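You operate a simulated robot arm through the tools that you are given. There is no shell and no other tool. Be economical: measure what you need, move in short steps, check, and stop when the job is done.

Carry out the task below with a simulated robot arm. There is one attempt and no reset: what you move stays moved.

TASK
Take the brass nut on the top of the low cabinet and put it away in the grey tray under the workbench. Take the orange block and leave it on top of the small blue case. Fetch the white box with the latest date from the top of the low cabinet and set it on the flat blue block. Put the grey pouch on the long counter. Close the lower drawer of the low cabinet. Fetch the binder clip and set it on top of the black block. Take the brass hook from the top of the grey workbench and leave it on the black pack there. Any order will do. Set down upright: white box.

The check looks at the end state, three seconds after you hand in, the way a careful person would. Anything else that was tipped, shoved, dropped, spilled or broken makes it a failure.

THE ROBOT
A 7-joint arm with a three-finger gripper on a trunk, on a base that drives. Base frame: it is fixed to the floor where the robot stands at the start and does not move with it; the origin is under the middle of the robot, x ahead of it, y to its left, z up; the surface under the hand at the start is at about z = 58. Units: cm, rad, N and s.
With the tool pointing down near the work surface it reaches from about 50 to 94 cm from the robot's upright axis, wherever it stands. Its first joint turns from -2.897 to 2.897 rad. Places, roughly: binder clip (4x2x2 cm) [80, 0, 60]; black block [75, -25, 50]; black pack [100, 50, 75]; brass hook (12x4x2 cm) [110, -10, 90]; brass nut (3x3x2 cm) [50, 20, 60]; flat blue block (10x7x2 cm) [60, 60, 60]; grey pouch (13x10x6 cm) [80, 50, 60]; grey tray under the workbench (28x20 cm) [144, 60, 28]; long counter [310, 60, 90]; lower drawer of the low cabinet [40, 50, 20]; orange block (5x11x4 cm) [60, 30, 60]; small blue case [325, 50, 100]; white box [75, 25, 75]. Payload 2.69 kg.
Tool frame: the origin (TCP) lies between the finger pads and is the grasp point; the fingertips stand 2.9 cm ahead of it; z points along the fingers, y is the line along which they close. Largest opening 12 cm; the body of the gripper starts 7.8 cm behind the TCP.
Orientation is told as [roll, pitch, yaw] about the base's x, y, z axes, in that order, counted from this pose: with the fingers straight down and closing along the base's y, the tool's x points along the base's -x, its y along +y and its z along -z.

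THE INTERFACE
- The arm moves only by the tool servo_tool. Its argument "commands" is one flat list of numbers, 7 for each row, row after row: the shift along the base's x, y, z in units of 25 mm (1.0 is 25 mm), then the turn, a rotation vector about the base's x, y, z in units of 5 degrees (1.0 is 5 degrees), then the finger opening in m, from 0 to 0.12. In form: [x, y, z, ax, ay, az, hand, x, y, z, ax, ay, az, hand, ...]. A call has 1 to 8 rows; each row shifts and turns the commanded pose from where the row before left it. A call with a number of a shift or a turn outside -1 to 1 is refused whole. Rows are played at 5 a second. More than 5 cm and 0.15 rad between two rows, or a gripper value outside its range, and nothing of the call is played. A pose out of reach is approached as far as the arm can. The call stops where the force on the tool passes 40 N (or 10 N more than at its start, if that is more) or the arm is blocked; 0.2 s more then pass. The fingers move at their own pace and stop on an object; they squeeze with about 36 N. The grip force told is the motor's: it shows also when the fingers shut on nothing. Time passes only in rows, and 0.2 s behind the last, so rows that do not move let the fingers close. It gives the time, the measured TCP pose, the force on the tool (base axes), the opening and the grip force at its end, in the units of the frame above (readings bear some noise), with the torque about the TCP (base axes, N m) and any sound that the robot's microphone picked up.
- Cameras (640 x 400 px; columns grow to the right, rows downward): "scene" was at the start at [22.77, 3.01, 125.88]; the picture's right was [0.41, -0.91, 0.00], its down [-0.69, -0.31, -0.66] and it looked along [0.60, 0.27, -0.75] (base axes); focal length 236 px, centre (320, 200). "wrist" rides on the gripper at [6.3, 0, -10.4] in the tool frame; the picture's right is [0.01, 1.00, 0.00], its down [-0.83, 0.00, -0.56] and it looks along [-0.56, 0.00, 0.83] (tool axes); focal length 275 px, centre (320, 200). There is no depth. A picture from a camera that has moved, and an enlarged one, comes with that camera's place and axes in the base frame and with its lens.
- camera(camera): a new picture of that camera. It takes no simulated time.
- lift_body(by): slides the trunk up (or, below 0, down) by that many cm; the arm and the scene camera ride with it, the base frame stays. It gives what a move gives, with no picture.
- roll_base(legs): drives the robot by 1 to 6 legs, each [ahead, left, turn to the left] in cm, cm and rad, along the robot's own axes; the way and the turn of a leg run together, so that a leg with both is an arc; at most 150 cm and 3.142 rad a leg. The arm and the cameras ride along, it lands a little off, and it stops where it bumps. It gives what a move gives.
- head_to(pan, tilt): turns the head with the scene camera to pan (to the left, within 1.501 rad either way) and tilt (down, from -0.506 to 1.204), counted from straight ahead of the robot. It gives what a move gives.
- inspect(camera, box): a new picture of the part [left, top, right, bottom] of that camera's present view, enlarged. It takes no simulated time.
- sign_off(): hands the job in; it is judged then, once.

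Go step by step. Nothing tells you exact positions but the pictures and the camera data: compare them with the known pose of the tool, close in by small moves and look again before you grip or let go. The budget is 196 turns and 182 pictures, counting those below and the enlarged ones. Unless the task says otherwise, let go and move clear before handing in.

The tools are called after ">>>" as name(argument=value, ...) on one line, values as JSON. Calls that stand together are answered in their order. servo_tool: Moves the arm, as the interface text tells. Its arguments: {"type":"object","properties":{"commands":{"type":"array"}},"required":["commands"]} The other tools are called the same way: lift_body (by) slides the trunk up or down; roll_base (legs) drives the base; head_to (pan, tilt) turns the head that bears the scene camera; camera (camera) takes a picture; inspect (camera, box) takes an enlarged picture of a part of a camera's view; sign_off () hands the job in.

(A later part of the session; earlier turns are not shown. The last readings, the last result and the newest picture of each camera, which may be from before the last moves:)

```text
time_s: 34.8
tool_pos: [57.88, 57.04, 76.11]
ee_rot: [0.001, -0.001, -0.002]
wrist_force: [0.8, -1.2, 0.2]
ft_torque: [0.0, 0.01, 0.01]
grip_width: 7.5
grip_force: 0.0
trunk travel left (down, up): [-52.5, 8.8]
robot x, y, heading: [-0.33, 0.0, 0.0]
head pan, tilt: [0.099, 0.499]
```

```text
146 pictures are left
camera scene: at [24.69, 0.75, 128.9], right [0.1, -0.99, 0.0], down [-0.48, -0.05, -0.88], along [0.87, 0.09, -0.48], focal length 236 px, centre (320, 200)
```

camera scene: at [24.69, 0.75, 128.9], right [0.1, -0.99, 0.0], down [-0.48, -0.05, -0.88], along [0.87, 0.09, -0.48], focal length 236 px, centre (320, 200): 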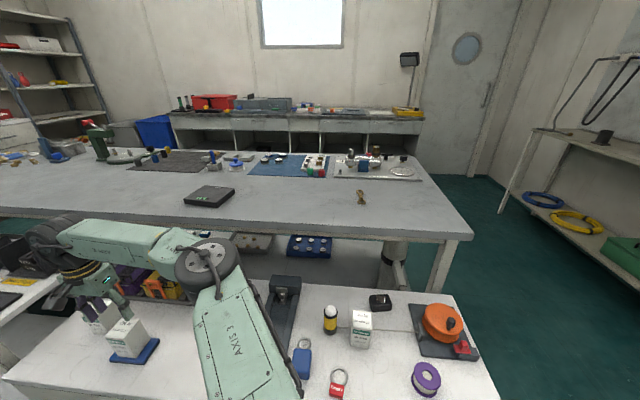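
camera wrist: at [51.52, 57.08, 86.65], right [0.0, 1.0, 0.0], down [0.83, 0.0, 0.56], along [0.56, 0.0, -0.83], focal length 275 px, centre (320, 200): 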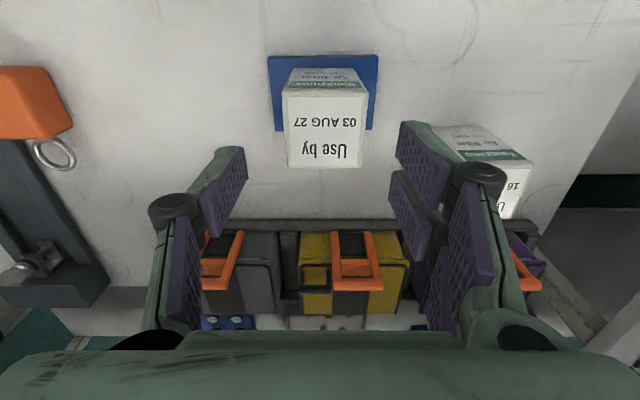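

>>> inspect(camera="scene", box=[330, 170, 410, 220])

>>> inspect(camera="scene", box=[120, 130, 440, 240])

>>> inspect(camera="scene", box=[160, 80, 440, 160])

```text
8.00 times, centred on (370, 195) of scene
camera zoom: at [24.69, 0.75, 128.9], right [0.1, -0.99, 0.0], down [-0.48, -0.05, -0.88], along [0.87, 0.09, -0.48], focal length 1890 px, centre (-80, 240)
```

zoom: 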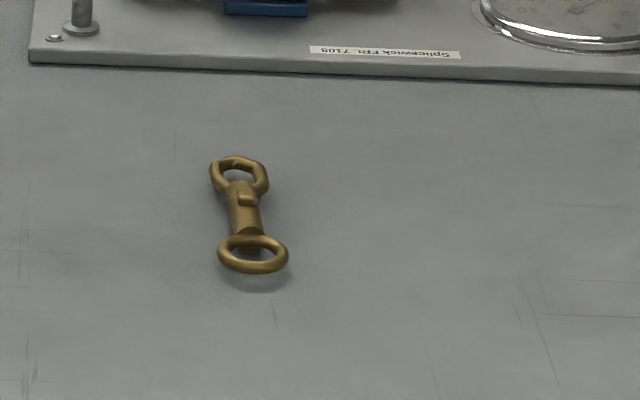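

```text
2.00 times, centred on (280, 185) of scene
camera zoom: at [24.69, 0.75, 128.9], right [0.1, -0.99, 0.0], down [-0.48, -0.05, -0.88], along [0.87, 0.09, -0.48], focal length 472 px, centre (400, 230)
```

zoom: 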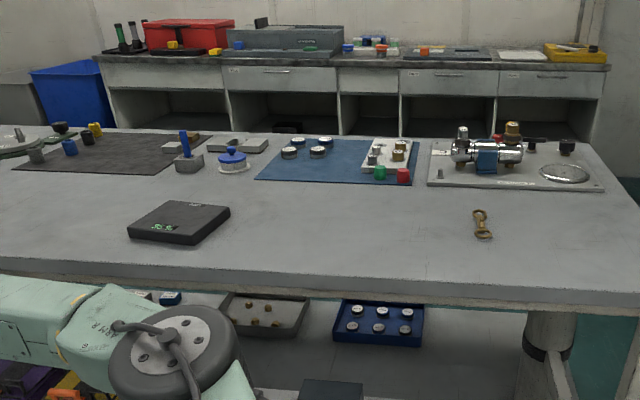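

```text
2.29 times, centred on (300, 120) of scene
camera zoom: at [24.69, 0.75, 128.9], right [0.1, -0.99, 0.0], down [-0.48, -0.05, -0.88], along [0.87, 0.09, -0.48], focal length 540 px, centre (366, 383)
```

zoom: 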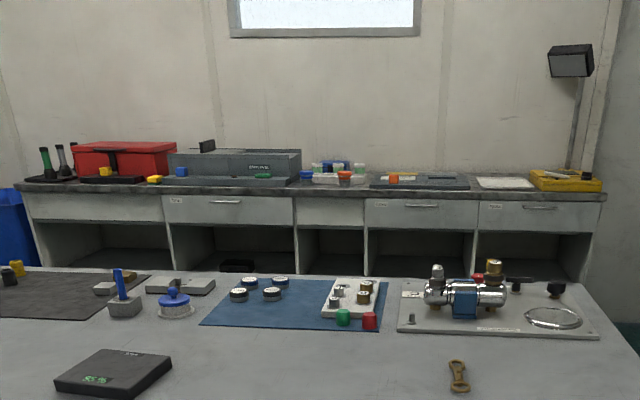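

The hook is near (108, -7) on the bench. Before driving I should close the drawer, so I look at it.

>>> head_to(pan=0.9, tilt=1.0)

>>> camera(camera="scene")

```text
time_s: 35.9
tool_pos: [57.91, 57.02, 76.13]
ee_rot: [0.0, 0.0, -0.002]
wrist_force: [0.2, -0.3, 0.1]
ft_torque: [0.02, 0.0, -0.02]
grip_width: 7.48
grip_force: 0.0
trunk travel left (down, up): [-52.5, 8.8]
robot x, y, heading: [0.27, -0.08, 0.005]
head pan, tilt: [0.901, 1.0]
```

```text
142 pictures are left
camera scene: at [19.97, 5.3, 124.8], right [0.78, -0.62, 0.0], down [-0.52, -0.66, -0.54], along [0.34, 0.42, -0.84], focal length 236 px, centre (320, 200)
```

scene: 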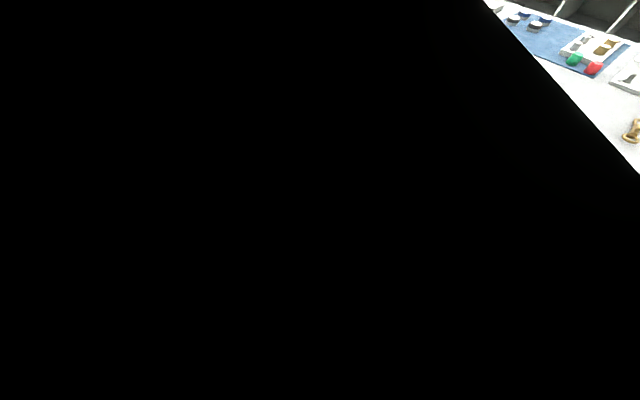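

The arm blocks the view; from the first picture the drawer front is at x≈29, y 22–87, top z≈33. I bring the arm in front of the robot, then back off and drive left.

>>> servo_tool(commands=[0, 0, 1, 0, 0, 0, 0.03, 0, 0, 1, 0, 0, 0, 0.03, 0, -1, 1, 0, 0, 0, 0.03, 0, -1, 1, 0, 0, 0, 0.03, 0, -1, 0, 0, 0, 0, 0.03, 0, -1, 0, 0, 0, 0, 0.03, 0, -1, 0, 0, 0, 0, 0.03, 0, -1, 0, 0, 0, 0, 0.03])

>>> servo_tool(commands=[0, -1, 0, 0, 0, 0, 0, 0, -1, 0, 0, 0, 0, 0, 0, -1, 0, 0, 0, 0, 0, 0, -1, 0, 0, 0, 0, 0, 0, -1, 0, 0, 0, 0, 0, 0, -1, 0, 0, 0, 0, 0, 0, -1, 0, 0, 0, 0, 0, 0, -1, 0, 0, 0, 0, 0])

>>> servo_tool(commands=[0, -1, 0, 0, 0, 0, 0, 0, -1, 0, 0, 0, 0, 0, 0, -1, 0, 0, 0, 0, 0, 0, -1, 0, 0, 0, 0, 0, 0, -1, 0, 0, 0, 0, 0, 0, -1, 0, 0, 0, 0, 0, 0, -1, 0, 0, 0, 0, 0, 0, -1, 0, 0, 0, 0, 0])

>>> roll_base(legs=[[-48, 0, 0], [0, 54, 0]])

>>> head_to(pan=0.0, tilt=0.95)

>>> camera(camera="scene")

>>> camera(camera="wrist")

```text
time_s: 37.7
tool_pos: [57.58, 42.32, 86.0]
ee_rot: [0.0, -0.001, -0.001]
wrist_force: [0.5, -0.3, 0.6]
ft_torque: [-0.02, 0.01, 0.02]
grip_width: 3.0
grip_force: 0.1
trunk travel left (down, up): [-52.5, 8.8]
robot x, y, heading: [0.16, -0.19, 0.003]
head pan, tilt: [0.901, 1.0]
```

```text
time_s: 39.5
tool_pos: [57.66, 22.45, 85.9]
ee_rot: [0.001, 0.0, -0.001]
wrist_force: [-0.4, 0.0, 0.0]
ft_torque: [0.0, 0.0, 0.0]
grip_width: 0.02
grip_force: 28.7
trunk travel left (down, up): [-52.5, 8.8]
robot x, y, heading: [0.1, 0.12, -0.005]
head pan, tilt: [0.901, 1.0]
```

```text
time_s: 41.3
tool_pos: [57.88, 2.33, 86.21]
ee_rot: [0.0, 0.0, -0.002]
wrist_force: [0.0, 0.3, 0.6]
ft_torque: [0.03, 0.02, -0.01]
grip_width: 0.0
grip_force: 28.8
trunk travel left (down, up): [-52.5, 8.8]
robot x, y, heading: [-0.42, 0.14, -0.001]
head pan, tilt: [0.901, 1.0]
```

```text
time_s: 48.5
tool_pos: [10.57, 57.1, 86.23]
ee_rot: [0.001, 0.002, -0.005]
wrist_force: [-0.6, 0.5, 0.3]
ft_torque: [0.02, 0.02, 0.02]
grip_width: 0.0
grip_force: 28.7
trunk travel left (down, up): [-52.5, 8.8]
robot x, y, heading: [-47.33, 55.46, -0.002]
head pan, tilt: [0.901, 1.0]
```

```text
time_s: 49.7
tool_pos: [10.42, 57.21, 86.18]
ee_rot: [0.001, 0.002, -0.006]
wrist_force: [-0.4, 0.1, -0.2]
ft_torque: [0.02, 0.01, -0.01]
grip_width: 0.01
grip_force: 29.2
trunk travel left (down, up): [-52.5, 8.8]
robot x, y, heading: [-47.62, 55.03, -0.001]
head pan, tilt: [0.0, 0.949]
```

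```text
141 pictures are left
camera scene: at [-24.47, 54.9, 125.16], right [0.0, -1.0, 0.0], down [-0.81, 0.0, -0.58], along [0.58, 0.0, -0.81], focal length 236 px, centre (320, 200)
```

scene: 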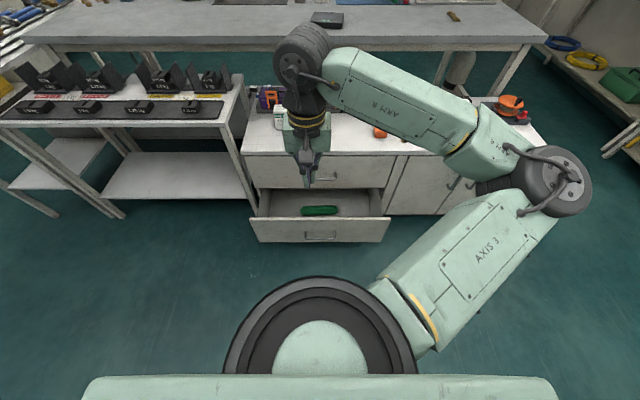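

```text
140 pictures are left
camera wrist: at [4.11, 57.3, 96.58], right [0.0, 1.0, 0.0], down [0.83, 0.0, 0.56], along [0.56, 0.0, -0.83], focal length 275 px, centre (320, 200)
```

wrist: 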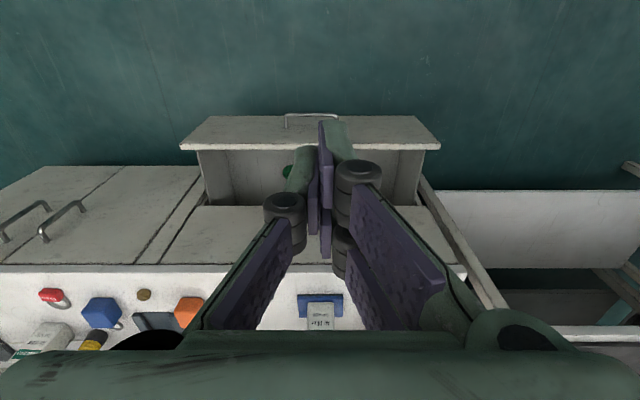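

Drawer front top edge is at x≈33, z≈30, centre y≈54. I lower the trunk by 40 cm and tilt the closed fingers forward to push.

>>> lift_body(by=-40)

>>> servo_tool(commands=[0, -0.15, -1, 0, -1, 0, 0, 0, -0.15, -1, 0, -1, 0, 0, 0, -0.15, -1, 0, -1, 0, 0, 0, -0.15, -1, 0, -1, 0, 0, 0, -0.15, -1, 0, -1, 0, 0, 0.5, -0.15, -1, 0, -1, 0, 0, 0.5, -0.15, -0.8, 0, -1, 0, 0, 0.5, -0.15, -0.8, 0, -1, 0, 0])

>>> camera(camera="wrist")

>>> camera(camera="scene")

```text
time_s: 53.5
tool_pos: [10.48, 57.18, 46.16]
ee_rot: [-0.001, -0.002, -0.006]
wrist_force: [-0.2, -0.2, 1.2]
ft_torque: [0.02, -0.02, -0.01]
grip_width: 0.0
grip_force: 28.5
trunk travel left (down, up): [-12.5, 48.8]
robot x, y, heading: [-47.41, 55.55, -0.004]
head pan, tilt: [0.0, 0.949]
```

```text
time_s: 55.3
tool_pos: [16.48, 54.28, 27.16]
ee_rot: [0.006, -0.698, -0.006]
wrist_force: [-0.7, -0.4, 0.2]
ft_torque: [-0.01, 0.0, 0.03]
grip_width: 0.0
grip_force: 28.5
out of reach, approached as far as the arm can: row 5, 6
trunk travel left (down, up): [-12.5, 48.8]
robot x, y, heading: [-47.48, 55.24, -0.001]
head pan, tilt: [0.0, 0.949]
```

```text
139 pictures are left
camera wrist: at [4.96, 54.33, 30.99], right [0.0, 1.0, 0.0], down [0.28, 0.0, 0.96], along [0.96, 0.0, -0.28], focal length 275 px, centre (320, 200)
```

wrist: 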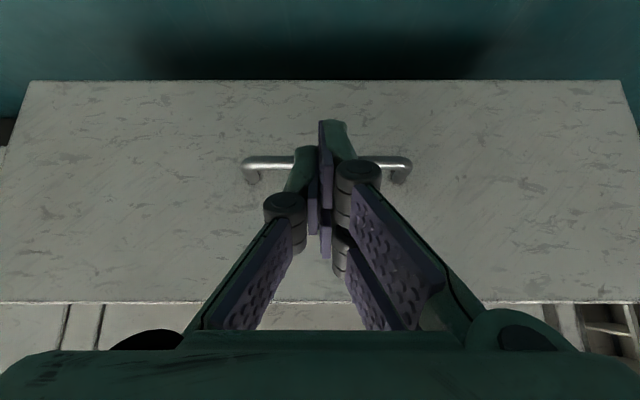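

```text
138 pictures are left
camera scene: at [-24.48, 54.89, 85.16], right [0.0, -1.0, 0.0], down [-0.81, 0.0, -0.58], along [0.58, 0.0, -0.81], focal length 236 px, centre (320, 200)
```

scene: 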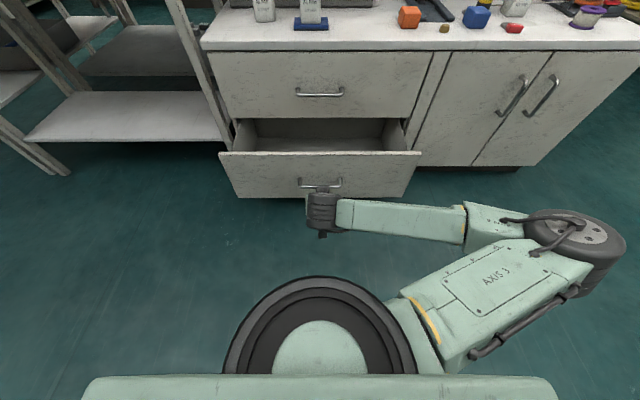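

Tips will meet the panel above the handle. I push forward.

>>> servo_tool(commands=[0.8, 0, 0.4, 0, 0, 0, 0, 0.8, 0, 0, 0, 0, 0, 0, 0.8, 0, 0, 0, 0, 0, 0, 0.8, 0, 0, 0, 0, 0, 0, 0.8, 0, 0, 0, 0, 0, 0, 0.8, 0, 0, 0, 0, 0, 0, 0.8, 0, 0, 0, 0, 0, 0, 0.8, 0, 0, 0, 0, 0, 0])

>>> camera(camera="wrist")

```text
time_s: 57.1
tool_pos: [32.85, 54.1, 28.29]
ee_rot: [0.002, -0.698, -0.006]
wrist_force: [-0.6, 1.0, 0.5]
ft_torque: [-0.01, -0.02, 0.01]
grip_width: 0.01
grip_force: 28.8
trunk travel left (down, up): [-12.5, 48.8]
robot x, y, heading: [-47.39, 54.92, -0.002]
head pan, tilt: [0.0, 0.949]
```

```text
137 pictures are left
camera wrist: at [21.21, 54.25, 32.23], right [0.0, 1.0, 0.0], down [0.28, 0.0, 0.96], along [0.96, 0.0, -0.28], focal length 275 px, centre (320, 200)
```

wrist: 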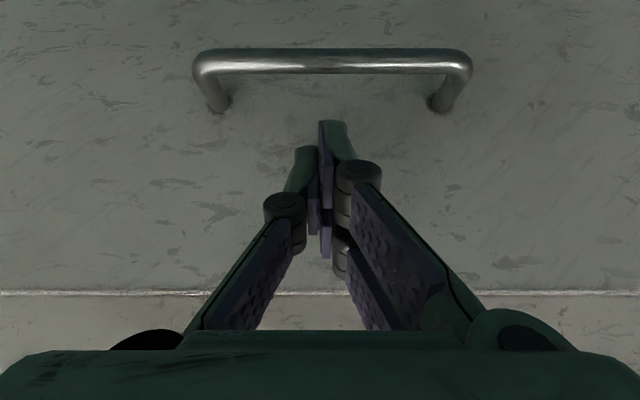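

>>> servo_tool(commands=[0.6, 0, 0, 0, 0, 0, 0, 0.6, 0, 0, 0, 0, 0, 0, 0.6, 0, 0, 0, 0, 0, 0, 0.6, 0, 0, 0, 0, 0, 0, 0.6, 0, 0, 0, 0, 0, 0])

>>> camera(camera="scene")

```text
time_s: 58.3
tool_pos: [40.34, 54.12, 28.16]
ee_rot: [0.005, -0.697, -0.008]
wrist_force: [0.0, 0.9, 0.8]
ft_torque: [0.01, -0.01, 0.02]
grip_width: 0.0
grip_force: 28.8
trunk travel left (down, up): [-12.5, 48.8]
robot x, y, heading: [-47.44, 55.48, -0.003]
head pan, tilt: [0.0, 0.949]
```

```text
136 pictures are left
camera scene: at [-24.47, 54.89, 85.16], right [0.0, -1.0, 0.0], down [-0.81, 0.0, -0.58], along [0.58, 0.0, -0.81], focal length 236 px, centre (320, 200)
```

scene: 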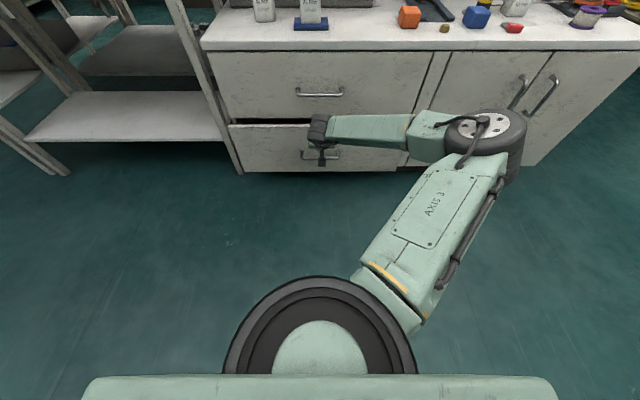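

The drawer slides easily; I keep pushing until it stops.

>>> servo_tool(commands=[0.5, 0, 0, 0, 0, 0, 0, 0.5, 0, 0, 0, 0, 0, 0, 0.5, 0, 0, 0, 0, 0, 0, 0.4, 0, 0, 0, 0, 0, 0])

>>> camera(camera="scene")

>>> camera(camera="wrist")

```text
time_s: 59.3
tool_pos: [44.96, 54.15, 28.23]
ee_rot: [0.005, -0.695, -0.007]
wrist_force: [-28.8, -1.8, 8.9]
ft_torque: [0.03, -0.13, 0.04]
grip_width: 0.0
grip_force: 28.4
trunk travel left (down, up): [-12.5, 48.8]
robot x, y, heading: [-47.84, 54.87, -0.005]
head pan, tilt: [0.0, 0.949]
```

```text
135 pictures are left
camera scene: at [-24.57, 54.88, 85.2], right [0.0, -1.0, 0.0], down [-0.81, 0.0, -0.58], along [0.58, 0.0, -0.81], focal length 236 px, centre (320, 200)
```

scene: 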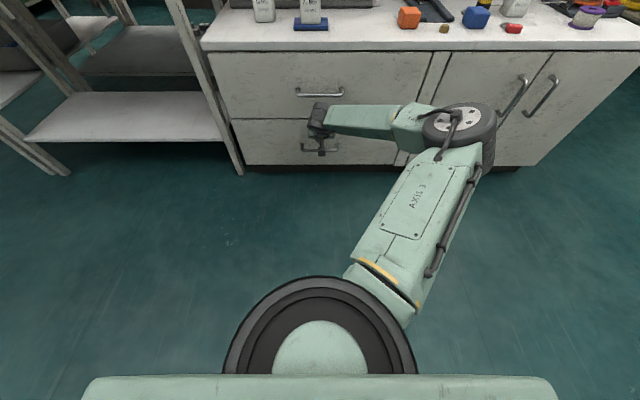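

```text
134 pictures are left
camera wrist: at [33.31, 54.29, 32.08], right [0.0, 1.0, 0.0], down [0.28, 0.0, 0.96], along [0.96, 0.0, -0.28], focal length 275 px, centre (320, 200)
```

wrist: 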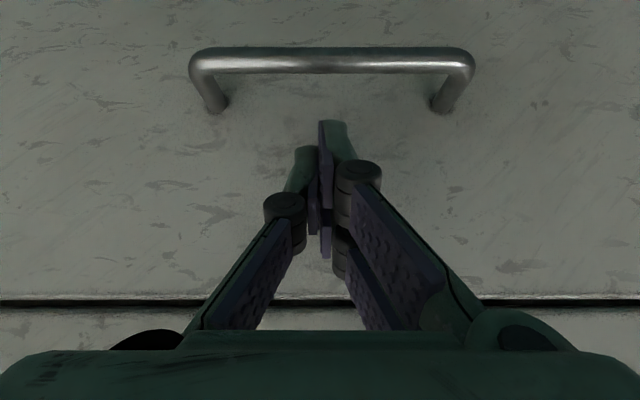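

The lower drawer is shut. I retract, straighten the tool and raise the trunk.

>>> servo_tool(commands=[-1, 0, 0, 0, 0, 0, 0, -1, 0, 0, 0, 0, 0, 0, -1, 0, 0, 0, 0, 0, 0, -1, 0, 0, 0, 0, 0, 0, -1, 0, 0, 0, 0, 0, 0, -1, 0, 0, 0, 0, 0, 0, -1, 0, 0, 0, 0, 0, 0, -1, 0, 0, 0, 0, 0, 0])

>>> camera(camera="scene")

>>> servo_tool(commands=[-0.6, 0, 1, 0, 1, 0, 0, -0.6, 0, 1, 0, 1, 0, 0, -0.6, 0, 1, 0, 1, 0, 0, -0.6, 0, 1, 0, 1, 0, 0, -0.6, 0, 1, 0, 1, 0, 0, -0.4, 0, 1, 0, 1, 0, 0, -0.4, 0, 1, 0, 1, 0, 0, 0, 0, 1, 0, 1, 0, 0])

>>> lift_body(by=48)

>>> inspect(camera="wrist", box=[160, 60, 480, 260])

```text
time_s: 61.1
tool_pos: [25.16, 54.07, 28.03]
ee_rot: [0.004, -0.699, -0.008]
wrist_force: [0.2, 0.0, -0.3]
ft_torque: [0.02, -0.01, -0.03]
grip_width: 0.0
grip_force: 28.1
trunk travel left (down, up): [-12.5, 48.8]
robot x, y, heading: [-47.43, 54.94, -0.006]
head pan, tilt: [0.0, 0.949]
```

```text
133 pictures are left
camera scene: at [-24.47, 54.89, 85.16], right [0.0, -1.0, 0.0], down [-0.81, 0.0, -0.58], along [0.58, 0.0, -0.81], focal length 236 px, centre (320, 200)
```

scene: 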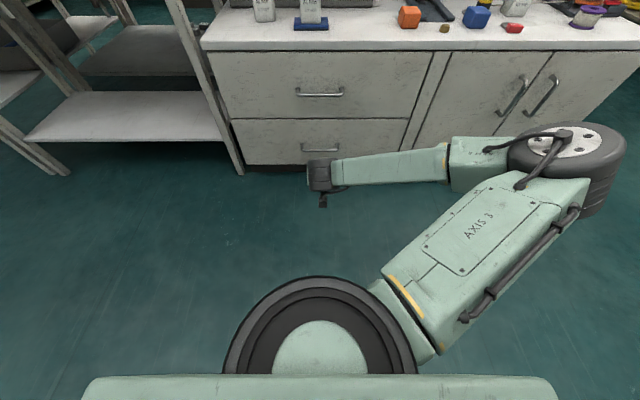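

```text
time_s: 62.9
tool_pos: [15.61, 54.19, 48.15]
ee_rot: [0.0, 0.002, -0.004]
wrist_force: [-0.1, 0.6, 0.2]
ft_torque: [-0.02, -0.01, -0.03]
grip_width: 0.03
grip_force: 28.2
trunk travel left (down, up): [-12.5, 48.8]
robot x, y, heading: [-47.25, 55.0, -0.002]
head pan, tilt: [0.0, 0.949]
```

```text
refused: 48 is not a number from -40 to 40
```

```text
2.00 times, centred on (320, 160) of wrist
camera zoom: at [9.21, 54.25, 58.57], right [0.0, 1.0, 0.0], down [0.83, 0.0, 0.55], along [0.55, 0.0, -0.83], focal length 551 px, centre (320, 280)
```

zoom: 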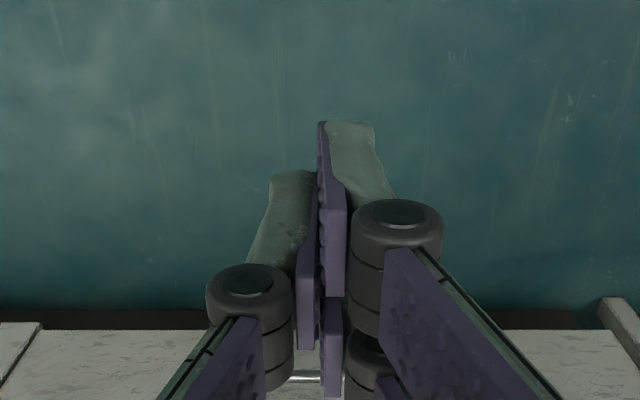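

>>> lift_body(by=40)

>>> lift_body(by=8.5)

>>> roll_base(legs=[[0, -56, 0], [50, 0, 0]])

>>> head_to(pan=0.0, tilt=1.2)

>>> camera(camera="scene")

>>> camera(camera="wrist")

```text
time_s: 66.7
tool_pos: [15.58, 54.13, 88.0]
ee_rot: [0.0, -0.001, -0.007]
wrist_force: [0.2, 0.4, -0.3]
ft_torque: [0.02, 0.0, 0.03]
grip_width: 0.01
grip_force: 28.7
trunk travel left (down, up): [-52.5, 8.8]
robot x, y, heading: [-47.68, 55.01, -0.003]
head pan, tilt: [0.0, 0.949]
```

```text
time_s: 68.0
tool_pos: [15.71, 54.13, 96.6]
ee_rot: [0.0, 0.001, -0.005]
wrist_force: [0.6, 0.2, 0.2]
ft_torque: [-0.04, -0.01, 0.0]
grip_width: 0.01
grip_force: 29.0
trunk travel left (down, up): [-61.0, 0.3]
robot x, y, heading: [-47.49, 55.0, -0.005]
head pan, tilt: [0.0, 0.949]
```

```text
time_s: 75.2
tool_pos: [65.07, 1.22, 96.56]
ee_rot: [-0.002, 0.0, 0.019]
wrist_force: [-0.5, -0.5, -0.4]
ft_torque: [0.0, -0.01, 0.01]
grip_width: 0.01
grip_force: 28.8
trunk travel left (down, up): [-61.0, 0.3]
robot x, y, heading: [2.05, 0.46, 0.021]
head pan, tilt: [0.0, 0.949]
```

```text
time_s: 76.0
tool_pos: [65.09, 1.18, 96.6]
ee_rot: [-0.001, -0.001, 0.02]
wrist_force: [-0.1, 0.4, 0.0]
ft_torque: [0.01, 0.0, 0.03]
grip_width: 0.01
grip_force: 28.5
trunk travel left (down, up): [-61.0, 0.3]
robot x, y, heading: [2.02, 0.6, 0.017]
head pan, tilt: [0.0, 1.201]
```

```text
131 pictures are left
camera scene: at [23.37, 0.93, 132.04], right [0.02, -1.0, 0.0], down [-0.93, -0.02, -0.36], along [0.36, 0.01, -0.93], focal length 236 px, centre (320, 200)
```

scene: 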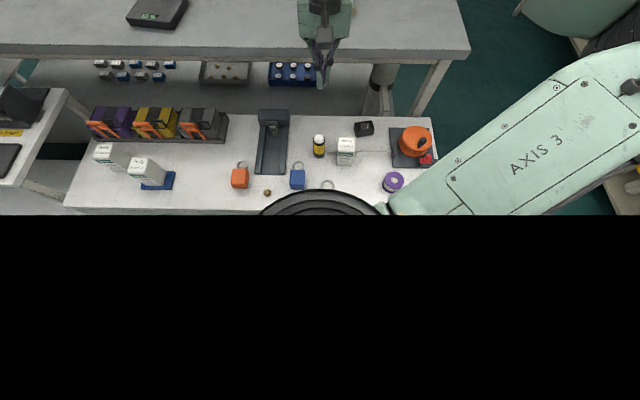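

```text
130 pictures are left
camera wrist: at [58.74, 1.12, 107.04], right [-0.02, 1.0, 0.0], down [0.83, 0.02, 0.56], along [0.56, 0.01, -0.83], focal length 275 px, centre (320, 200)
```

wrist: 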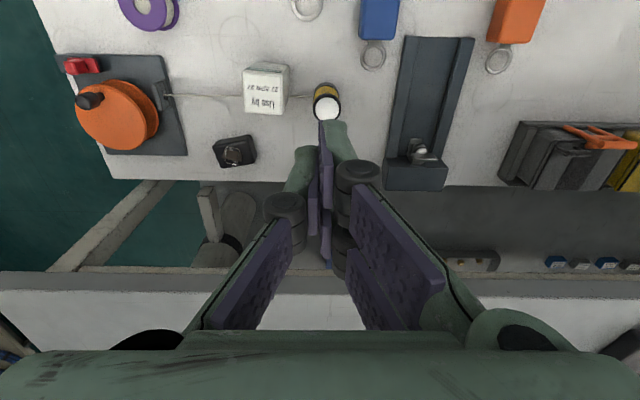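

>>> roll_base(legs=[[12, -2, -0.018]])

>>> servo_tool(commands=[1, -0.3, 0.3, 0, 0, 0, 0.06, 1, -0.3, 0, 0, 0, 0, 0.06, 1, -0.3, 0, 0, 0, 0, 0.06, 1, -0.3, 0, 0, 0, 0, 0.06, 1, -0.3, 0, 0, 0, 0, 0.06, 1, -0.3, 0, 0, 0, 0, 0.06, 1, -0.3, 0, 0, 0, 0, 0.06, 1, -0.3, 0, 0, 0, 0, 0.06])

>>> camera(camera="wrist")

```text
time_s: 77.4
tool_pos: [76.9, -1.91, 96.63]
ee_rot: [0.001, -0.001, -0.002]
wrist_force: [0.3, -0.5, -0.2]
ft_torque: [0.0, 0.0, -0.01]
grip_width: 0.02
grip_force: 28.2
trunk travel left (down, up): [-61.0, 0.3]
robot x, y, heading: [13.77, -0.81, -0.001]
head pan, tilt: [0.0, 1.201]
stopped in leg 1: the robot was blocked; the commanded pose is now the measured one
```

```text
time_s: 79.2
tool_pos: [97.01, -8.04, 97.38]
ee_rot: [0.0, 0.0, -0.002]
wrist_force: [-0.6, -0.3, -0.3]
ft_torque: [0.0, 0.04, 0.02]
grip_width: 5.99
grip_force: 0.0
trunk travel left (down, up): [-61.0, 0.3]
robot x, y, heading: [13.93, -1.23, -0.0]
head pan, tilt: [0.0, 1.201]
```

```text
129 pictures are left
camera wrist: at [90.68, -8.07, 107.75], right [0.0, 1.0, 0.0], down [0.83, 0.0, 0.56], along [0.56, 0.0, -0.83], focal length 275 px, centre (320, 200)
```

wrist: 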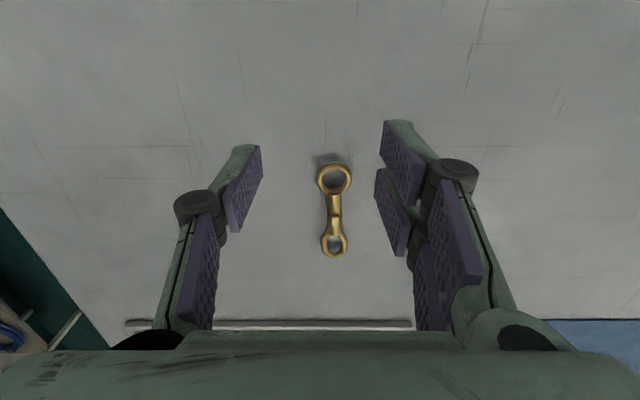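

The hook lies along x at about (107.5, -6.5). I move over it.

>>> servo_tool(commands=[1, 0.2, -0.5, 0, 0, 0, 0.06, 1, 0.2, -0.5, 0, 0, 0, 0.06, 1, 0.2, -0.5, 0, 0, 0, 0.06, 1, 0, -0.5, 0, 0, 0, 0.06, 0.2, 0, 0, 0, 0, 0, 0.06])

>>> camera(camera="wrist")

```text
time_s: 80.4
tool_pos: [107.44, -6.44, 92.24]
ee_rot: [-0.001, -0.004, -0.002]
wrist_force: [0.1, 0.9, -0.5]
ft_torque: [0.03, 0.0, 0.0]
grip_width: 6.0
grip_force: 0.1
trunk travel left (down, up): [-61.0, 0.3]
robot x, y, heading: [14.05, -0.71, -0.002]
head pan, tilt: [0.0, 1.201]
```

```text
128 pictures are left
camera wrist: at [100.94, -6.36, 102.65], right [0.0, 1.0, 0.0], down [0.83, 0.0, 0.56], along [0.56, 0.0, -0.83], focal length 275 px, centre (320, 200)
```

wrist: 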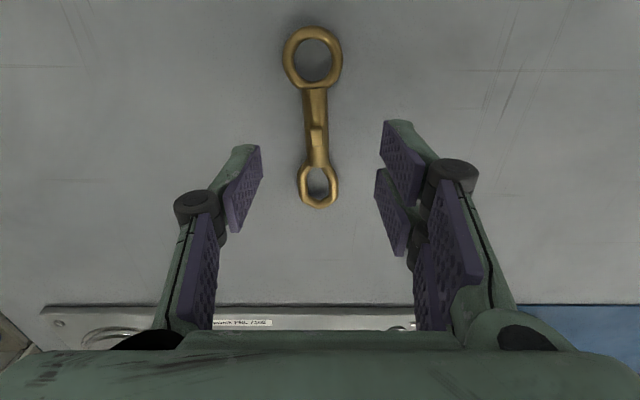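

>>> servo_tool(commands=[-0.2, -0.05, -0.8, 0, 0, 0, 0.05, 0, 0, -0.8, 0, 0, 0, 0.05])

>>> servo_tool(commands=[0, 0, -0.12, 0, 0, 0, 0.05])

>>> camera(camera="wrist")

```text
time_s: 81.0
tool_pos: [106.72, -6.58, 88.18]
ee_rot: [0.002, 0.001, -0.002]
wrist_force: [0.0, 0.1, -1.2]
ft_torque: [0.0, 0.02, 0.0]
grip_width: 4.99
grip_force: 0.1
trunk travel left (down, up): [-61.0, 0.3]
robot x, y, heading: [13.47, -1.27, -0.003]
head pan, tilt: [0.0, 1.201]
```

```text
time_s: 81.4
tool_pos: [106.88, -6.56, 87.88]
ee_rot: [0.001, -0.001, -0.003]
wrist_force: [-0.4, 1.2, 0.1]
ft_torque: [-0.01, -0.01, 0.0]
grip_width: 4.97
grip_force: 0.1
trunk travel left (down, up): [-61.0, 0.3]
robot x, y, heading: [14.06, -1.57, 0.001]
head pan, tilt: [0.0, 1.201]
```

```text
127 pictures are left
camera wrist: at [100.56, -6.46, 98.38], right [0.0, 1.0, 0.0], down [0.83, 0.0, 0.56], along [0.56, 0.0, -0.83], focal length 275 px, centre (320, 200)
```

wrist: 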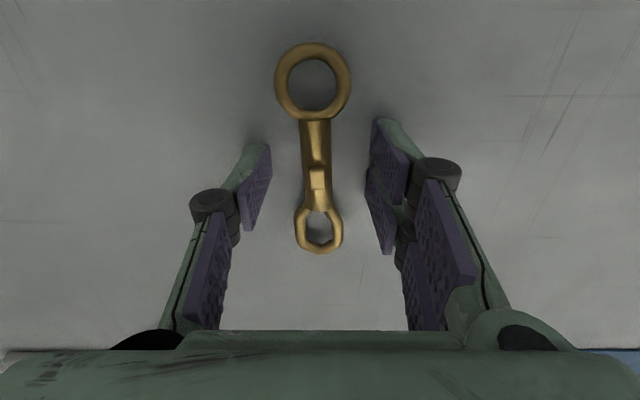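

>>> servo_tool(commands=[0, 0, -0.12, 0, 0, 0, 0.05])

>>> servo_tool(commands=[0, 0, -0.1, 0, 0, 0, 0.05])

>>> servo_tool(commands=[0, 0, 0, 0, 0, 0, 0, 0, 0, 0, 0, 0, 0, 0, 0, 0, 0, 0, 0, 0, 0, 0, 0, 0, 0, 0, 0, 0, 0, 0, 0.2, 0, 0, 0, 0])

>>> camera(camera="wrist")

```text
time_s: 81.8
tool_pos: [106.9, -6.56, 87.87]
ee_rot: [0.0, 0.0, -0.001]
wrist_force: [2.2, 0.2, 4.0]
ft_torque: [-0.04, 0.02, 0.04]
grip_width: 4.98
grip_force: 0.1
trunk travel left (down, up): [-61.0, 0.3]
robot x, y, heading: [14.16, -1.16, -0.003]
head pan, tilt: [0.0, 1.201]
```

```text
time_s: 82.2
tool_pos: [106.92, -6.55, 87.82]
ee_rot: [0.001, -0.003, -0.002]
wrist_force: [1.7, 0.8, 13.4]
ft_torque: [0.26, 0.08, -0.03]
grip_width: 5.09
grip_force: 0.3
trunk travel left (down, up): [-61.0, 0.3]
robot x, y, heading: [13.94, -1.06, -0.004]
head pan, tilt: [0.0, 1.201]
```

```text
time_s: 83.4
tool_pos: [106.8, -6.56, 87.81]
ee_rot: [0.0, 0.001, -0.001]
wrist_force: [1.7, 2.5, 8.1]
ft_torque: [0.04, -0.25, 0.1]
grip_width: 2.18
grip_force: 35.9
trunk travel left (down, up): [-61.0, 0.3]
robot x, y, heading: [14.11, -1.1, 0.004]
head pan, tilt: [0.0, 1.201]
```

```text
126 pictures are left
camera wrist: at [100.46, -6.43, 98.24], right [0.0, 1.0, 0.0], down [0.83, 0.0, 0.56], along [0.56, 0.0, -0.83], focal length 275 px, centre (320, 200)
```

wrist: 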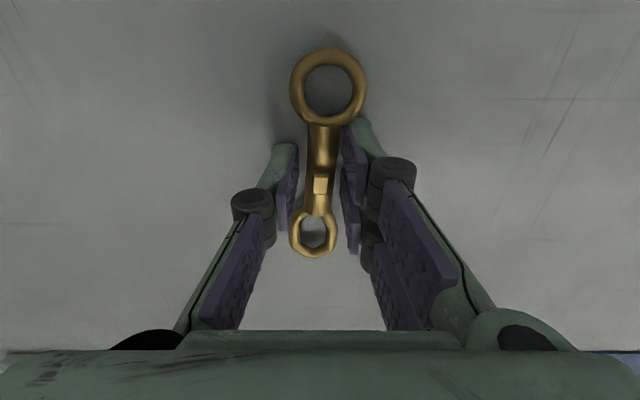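

Hook gripped. I lift and shift the robot left towards the black pack.

>>> servo_tool(commands=[0, 0, 1, 0, 0, 0, 0, 0, 0, 1, 0, 0, 0, 0, -0.5, 0, 1, 0, 0, 0, 0, -0.5, 0, 1, 0, 0, 0, 0, -0.5, 0, 0, 0, 0, 0, 0, -0.5, 0, 0, 0, 0, 0, 0])

>>> roll_base(legs=[[-2, 0, 0], [0, 38, 0]])

>>> camera(camera="wrist")

>>> head_to(pan=0.0, tilt=0.8)

>>> camera(camera="scene")

```text
time_s: 84.8
tool_pos: [101.92, -6.56, 98.0]
ee_rot: [0.0, 0.001, -0.003]
wrist_force: [-0.1, 0.4, -0.6]
ft_torque: [0.0, 0.03, 0.01]
grip_width: 2.17
grip_force: 36.1
trunk travel left (down, up): [-61.0, 0.3]
robot x, y, heading: [14.16, -1.65, 0.0]
head pan, tilt: [0.0, 1.201]
```

```text
time_s: 88.7
tool_pos: [100.08, 31.71, 98.08]
ee_rot: [-0.001, 0.0, -0.001]
wrist_force: [0.0, -0.3, -1.1]
ft_torque: [-0.02, 0.02, 0.0]
grip_width: 2.17
grip_force: 36.4
trunk travel left (down, up): [-61.0, 0.3]
robot x, y, heading: [11.65, 36.78, -0.004]
head pan, tilt: [0.0, 1.201]
```

```text
125 pictures are left
camera wrist: at [93.74, 31.83, 108.4], right [0.0, 1.0, 0.0], down [0.83, 0.0, 0.56], along [0.56, 0.0, -0.83], focal length 275 px, centre (320, 200)
```

wrist: 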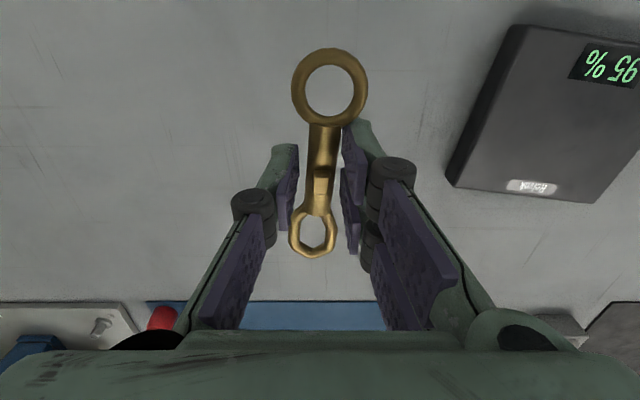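

```text
time_s: 89.6
tool_pos: [100.19, 31.83, 97.94]
ee_rot: [0.001, 0.003, -0.002]
wrist_force: [0.7, -0.1, -0.7]
ft_torque: [0.04, 0.01, 0.03]
grip_width: 2.17
grip_force: 36.1
trunk travel left (down, up): [-61.0, 0.3]
robot x, y, heading: [11.87, 36.68, 0.001]
head pan, tilt: [0.0, 0.799]
```

```text
124 pictures are left
camera scene: at [35.68, 36.82, 134.8], right [0.0, -1.0, 0.0], down [-0.72, 0.0, -0.7], along [0.7, 0.0, -0.72], focal length 236 px, centre (320, 200)
```

scene: 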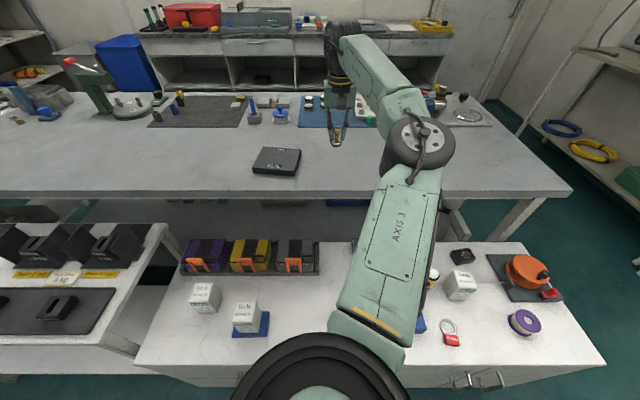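

The pack's centre is about (101, 50.5), with its long side near y. I turn the hook by about 80° while moving it over.

>>> servo_tool(commands=[0, 0.44, 0, 0, 0, 1, 0, 0, 0.44, 0, 0, 0, 1, 0, 0, 0.44, 0, 0, 0, 1, 0, 0, 0.44, 0, 0, 0, 1, 0, 0, 0.44, 0, 0, 0, 1, 0, 0, 0.44, 0, 0, 0, 1, 0, 0, 0.44, 0, 0, 0, 1, 0, 0, 0.44, 0, 0, 0, 1, 0])

>>> servo_tool(commands=[0, 0.44, 0, 0, 0, 1, 0, 0, 0.44, 0, 0, 0, 1, 0, 0, 0.44, 0, 0, 0, 1, 0, 0, 0.44, 0, 0, 0, 1, 0, 0, 0.44, 0, 0, 0, 1, 0, 0, 0.44, 0, 0, 0, 1, 0, 0, 0.44, 0, 0, 0, 1, 0, 0.2, 0.44, 0, 0, 0, 1, 0])

>>> camera(camera="wrist")

>>> inspect(camera="scene", box=[200, 80, 400, 205])

```text
time_s: 91.4
tool_pos: [98.42, 36.11, 97.03]
ee_rot: [0.001, 0.0, 0.391]
wrist_force: [0.2, -0.1, -1.0]
ft_torque: [0.01, -0.01, -0.01]
grip_width: 2.17
grip_force: 36.0
out of reach, approached as far as the arm can: row 4, 5, 6, 7, 8
trunk travel left (down, up): [-61.0, 0.3]
robot x, y, heading: [12.02, 37.15, 0.003]
head pan, tilt: [0.0, 0.799]
```

```text
time_s: 93.2
tool_pos: [98.52, 36.13, 97.0]
ee_rot: [0.001, 0.0, 0.389]
wrist_force: [0.0, -0.3, -0.5]
ft_torque: [-0.01, -0.03, 0.01]
grip_width: 2.17
grip_force: 36.0
out of reach, approached as far as the arm can: row 1, 2, 3, 4, 5, 6, 7, 8
trunk travel left (down, up): [-61.0, 0.3]
robot x, y, heading: [11.99, 36.76, 0.001]
head pan, tilt: [0.0, 0.799]
```

```text
123 pictures are left
camera wrist: at [92.55, 33.78, 107.47], right [-0.38, 0.92, 0.0], down [0.77, 0.32, 0.56], along [0.51, 0.21, -0.83], focal length 275 px, centre (320, 200)
```

wrist: 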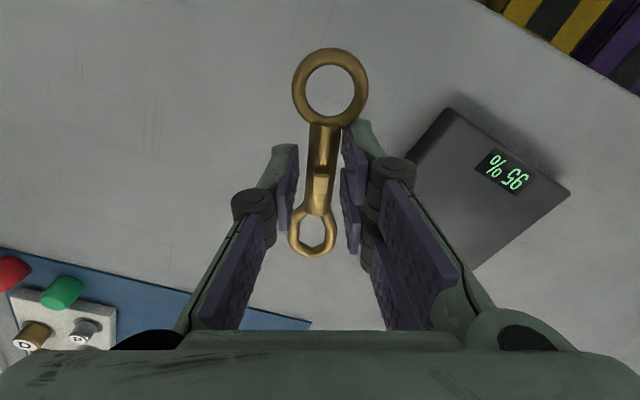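

```text
3.20 times, centred on (300, 142) of scene
camera zoom: at [35.69, 36.82, 134.81], right [0.0, -1.0, 0.0], down [-0.72, 0.0, -0.7], along [0.7, 0.0, -0.72], focal length 756 px, centre (384, 384)
```

zoom: 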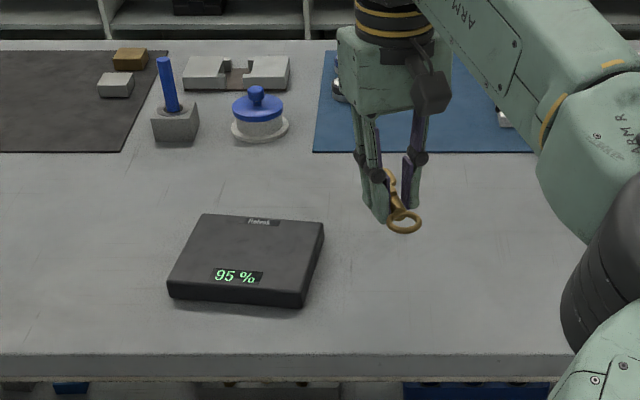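

The wrist reached its turning limit near +22°. I check how the commanded pose stands with a small reverse step.

>>> servo_tool(commands=[0, 0.4, 0, 0, 0, -1, 0])

```text
time_s: 93.6
tool_pos: [98.53, 37.19, 96.95]
ee_rot: [0.001, 0.001, 0.302]
wrist_force: [0.0, -0.2, -0.5]
ft_torque: [-0.01, 0.01, -0.02]
grip_width: 2.15
grip_force: 36.3
trunk travel left (down, up): [-61.0, 0.3]
robot x, y, heading: [11.87, 36.92, -0.0]
head pan, tilt: [0.0, 0.799]
```

>>> servo_tool(commands=[0.2, 0.9, 0.4, 0, 0, 0, 0, 0.2, 0.9, 0, 0, 0, 0, 0, 0.2, 0.9, 0, 0, 0, 0, 0, 0.2, 0.9, 0, 0, 0, 0, 0, 0.1, 0.9, 0, 0, 0, 0, 0])

>>> servo_tool(commands=[0, 0.2, 0, 0, 0, 1, 0, 0, 0, 0, 0, 0, 1, 0, 0, 0, 0, 0, 0, 1, 0])

>>> camera(camera="wrist")

```text
time_s: 94.8
tool_pos: [100.97, 48.43, 98.03]
ee_rot: [-0.001, 0.001, 0.301]
wrist_force: [-0.3, -0.9, -0.5]
ft_torque: [0.0, 0.01, 0.0]
grip_width: 2.17
grip_force: 35.7
trunk travel left (down, up): [-61.0, 0.3]
robot x, y, heading: [12.37, 36.72, 0.002]
head pan, tilt: [0.0, 0.799]
```

```text
time_s: 95.6
tool_pos: [100.72, 48.57, 97.91]
ee_rot: [0.0, -0.002, 0.429]
wrist_force: [0.2, 0.0, -0.4]
ft_torque: [-0.01, -0.01, 0.01]
grip_width: 2.21
grip_force: 36.1
out of reach, approached as far as the arm can: row 3
trunk travel left (down, up): [-61.0, 0.3]
robot x, y, heading: [12.26, 36.84, 0.002]
head pan, tilt: [0.0, 0.799]
```

```text
121 pictures are left
camera wrist: at [95.01, 45.95, 108.28], right [-0.42, 0.91, 0.0], down [0.75, 0.35, 0.56], along [0.5, 0.23, -0.83], focal length 275 px, centre (320, 200)
```

wrist: 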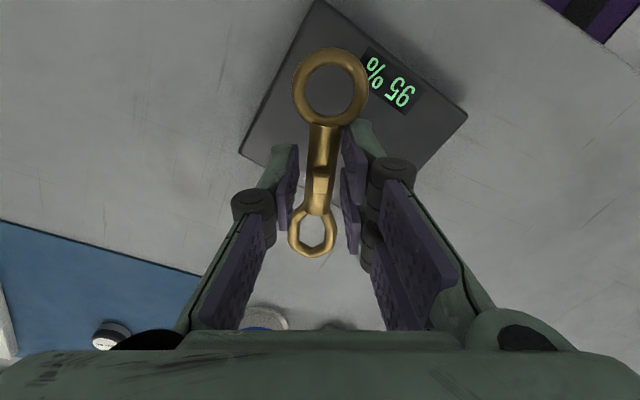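

>>> servo_tool(commands=[-0.19, 0.9, 0, 0, 0, 0, 0, 0, 0, -1, 0, 0, 0, 0, 0, 0, -0.9, 0, 0, 0, 0])

>>> camera(camera="wrist")

>>> inspect(camera="scene", box=[220, 110, 340, 185])

```text
time_s: 96.4
tool_pos: [100.2, 51.04, 93.14]
ee_rot: [0.0, 0.0, 0.43]
wrist_force: [-0.2, -0.5, -0.6]
ft_torque: [0.0, 0.01, 0.0]
grip_width: 2.18
grip_force: 35.8
trunk travel left (down, up): [-61.0, 0.3]
robot x, y, heading: [11.52, 37.17, -0.005]
head pan, tilt: [0.0, 0.799]
```

```text
120 pictures are left
camera wrist: at [94.36, 48.45, 103.61], right [-0.42, 0.91, 0.0], down [0.75, 0.35, 0.56], along [0.5, 0.23, -0.83], focal length 275 px, centre (320, 200)
```

wrist: 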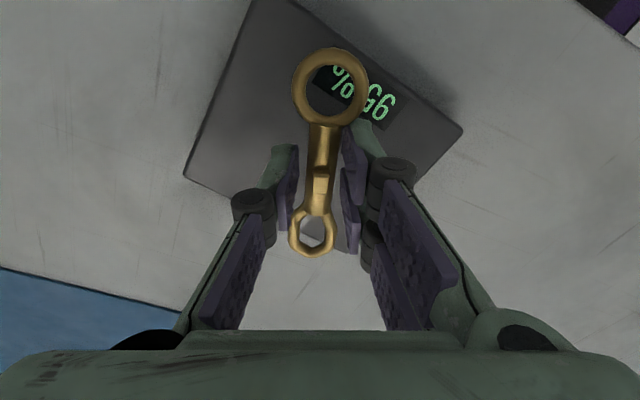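

```text
5.33 times, centred on (280, 148) of scene
camera zoom: at [35.71, 36.81, 134.81], right [0.0, -1.0, 0.0], down [-0.72, 0.0, -0.7], along [0.7, 0.0, -0.72], focal length 1260 px, centre (533, 480)
```

zoom: 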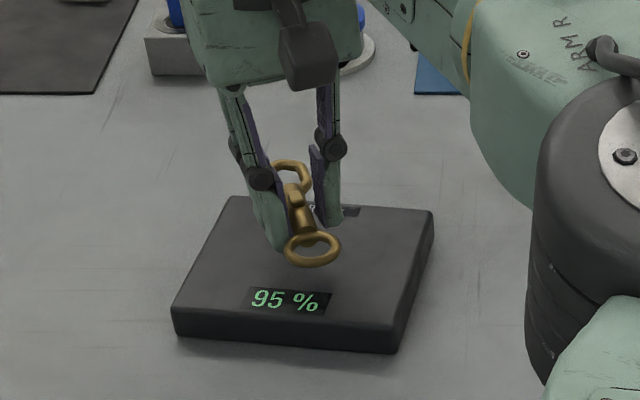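

>>> servo_tool(commands=[0, 0, -0.7, 0, 0, 0, 0])

>>> servo_tool(commands=[0, 0, -0.15, 0, 0, 0, 0])

>>> servo_tool(commands=[0, 0, -0.15, 0, 0, 0, 0])

>>> servo_tool(commands=[0, 0, -0.12, 0, 0, 0, 0])

```text
time_s: 96.8
tool_pos: [100.24, 51.09, 91.63]
ee_rot: [0.0, -0.001, 0.43]
wrist_force: [-0.6, 0.1, -0.2]
ft_torque: [-0.01, -0.01, -0.03]
grip_width: 2.18
grip_force: 35.8
trunk travel left (down, up): [-61.0, 0.3]
robot x, y, heading: [12.15, 37.21, -0.0]
head pan, tilt: [0.0, 0.799]
```

```text
time_s: 97.2
tool_pos: [100.16, 51.14, 91.16]
ee_rot: [0.0, -0.003, 0.429]
wrist_force: [0.8, 0.2, -1.0]
ft_torque: [0.02, 0.01, -0.02]
grip_width: 2.15
grip_force: 36.1
trunk travel left (down, up): [-61.0, 0.3]
robot x, y, heading: [12.01, 37.1, 0.001]
head pan, tilt: [0.0, 0.799]
```

```text
time_s: 97.6
tool_pos: [100.32, 50.98, 90.76]
ee_rot: [0.0, -0.001, 0.43]
wrist_force: [-0.2, 0.5, -1.2]
ft_torque: [0.0, 0.01, -0.01]
grip_width: 2.17
grip_force: 35.7
trunk travel left (down, up): [-61.0, 0.3]
robot x, y, heading: [11.87, 37.16, -0.001]
head pan, tilt: [0.0, 0.799]
```

```text
time_s: 98.0
tool_pos: [100.25, 51.09, 90.36]
ee_rot: [0.0, 0.0, 0.429]
wrist_force: [0.4, -0.4, -0.8]
ft_torque: [-0.01, 0.03, 0.02]
grip_width: 2.16
grip_force: 35.9
trunk travel left (down, up): [-61.0, 0.3]
robot x, y, heading: [11.78, 36.69, -0.0]
head pan, tilt: [0.0, 0.799]
```

>>> servo_tool(commands=[0, 0, -0.12, 0, 0, 0, 0])

>>> servo_tool(commands=[0, 0, -0.12, 0, 0, 0, 0])

>>> inspect(camera="scene", box=[220, 110, 340, 185])

```text
time_s: 98.4
tool_pos: [100.29, 51.03, 90.14]
ee_rot: [0.0, -0.003, 0.429]
wrist_force: [-0.9, -0.1, 2.6]
ft_torque: [0.0, -0.09, -0.03]
grip_width: 2.15
grip_force: 36.1
trunk travel left (down, up): [-61.0, 0.3]
robot x, y, heading: [11.84, 37.25, 0.001]
head pan, tilt: [0.0, 0.799]
```

```text
time_s: 98.8
tool_pos: [100.29, 51.2, 90.12]
ee_rot: [0.0, -0.006, 0.429]
wrist_force: [2.1, 0.7, 19.2]
ft_torque: [-0.13, 0.32, 0.02]
grip_width: 2.19
grip_force: 36.1
trunk travel left (down, up): [-61.0, 0.3]
robot x, y, heading: [11.67, 36.63, 0.005]
head pan, tilt: [0.0, 0.799]
```

```text
5.33 times, centred on (280, 148) of scene
camera zoom: at [35.51, 36.78, 134.89], right [0.0, -1.0, 0.0], down [-0.72, 0.0, -0.7], along [0.7, 0.0, -0.72], focal length 1260 px, centre (533, 480)
```

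zoom: 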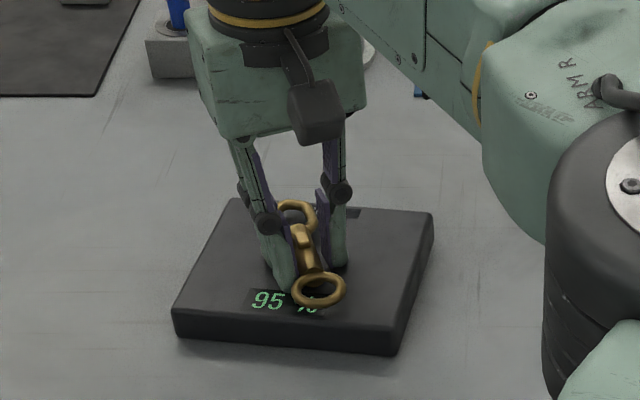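

Contact; hook is well within the pack. I ease, open and rise.

>>> servo_tool(commands=[0, 0, 0.12, 0, 0, 0, 0, 0, 0, 0, 0, 0, 0, 0.05, 0, 0, 0, 0, 0, 0, 0.05, 0, 0, 0.8, 0, 0, 0, 0.05, 0, 0, 1, 0, 0, 0, 0.05, 0, 0, 1, 0, 0, 0, 0.05, 0, 0, 0.5, 0, 0, -1, 0.05])

>>> inspect(camera="scene", box=[220, 110, 340, 185])

>>> servo_tool(commands=[-1, -0.6, 0, 0, 0, -1, 0.06, -1, -0.6, 0, 0, 0, -1, 0.06, -1, -0.6, 0, 0, 0, -1, 0.06, -1, -0.6, 0, 0, 0, -0.9, 0.06, -1, -0.6, 0, 0, 0, 0, 0.06, -1, -0.6, 0, 0, 0, 0, 0.06, -1, -0.6, 0, 0, 0, 0, 0.06, -1, -0.6, 0, 0, 0, 0, 0.06])

>>> camera(camera="wrist")

```text
time_s: 100.4
tool_pos: [100.38, 50.91, 98.32]
ee_rot: [0.001, 0.0, 0.343]
wrist_force: [0.4, -0.1, 0.4]
ft_torque: [0.0, 0.02, -0.02]
grip_width: 5.0
grip_force: 0.0
trunk travel left (down, up): [-61.0, 0.3]
robot x, y, heading: [11.86, 37.09, 0.004]
head pan, tilt: [0.0, 0.799]
```

```text
5.33 times, centred on (280, 148) of scene
camera zoom: at [35.68, 36.82, 134.81], right [0.0, -1.0, 0.0], down [-0.72, 0.0, -0.7], along [0.7, 0.0, -0.72], focal length 1260 px, centre (533, 480)
```

zoom: 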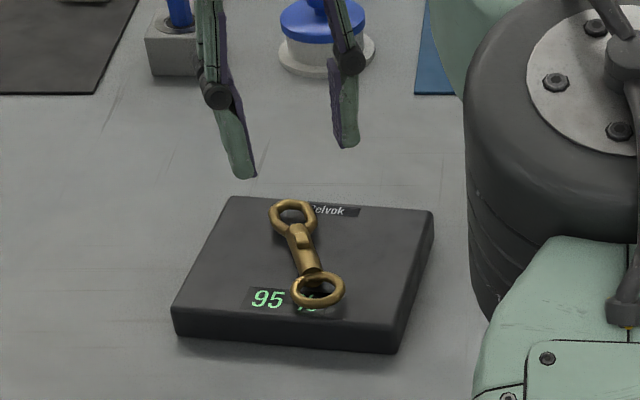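

```text
time_s: 102.2
tool_pos: [80.29, 38.88, 98.41]
ee_rot: [0.0, -0.002, 0.001]
wrist_force: [0.4, -0.5, 0.3]
ft_torque: [-0.02, -0.05, 0.0]
grip_width: 6.01
grip_force: 0.1
trunk travel left (down, up): [-61.0, 0.3]
robot x, y, heading: [12.14, 36.95, -0.001]
head pan, tilt: [0.0, 0.799]
```

```text
116 pictures are left
camera wrist: at [73.96, 38.92, 108.72], right [-0.01, 1.0, 0.0], down [0.83, 0.01, 0.56], along [0.56, 0.0, -0.83], focal length 275 px, centre (320, 200)
```

wrist: 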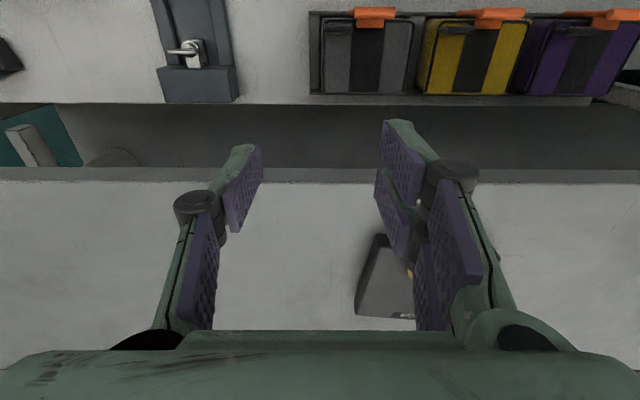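

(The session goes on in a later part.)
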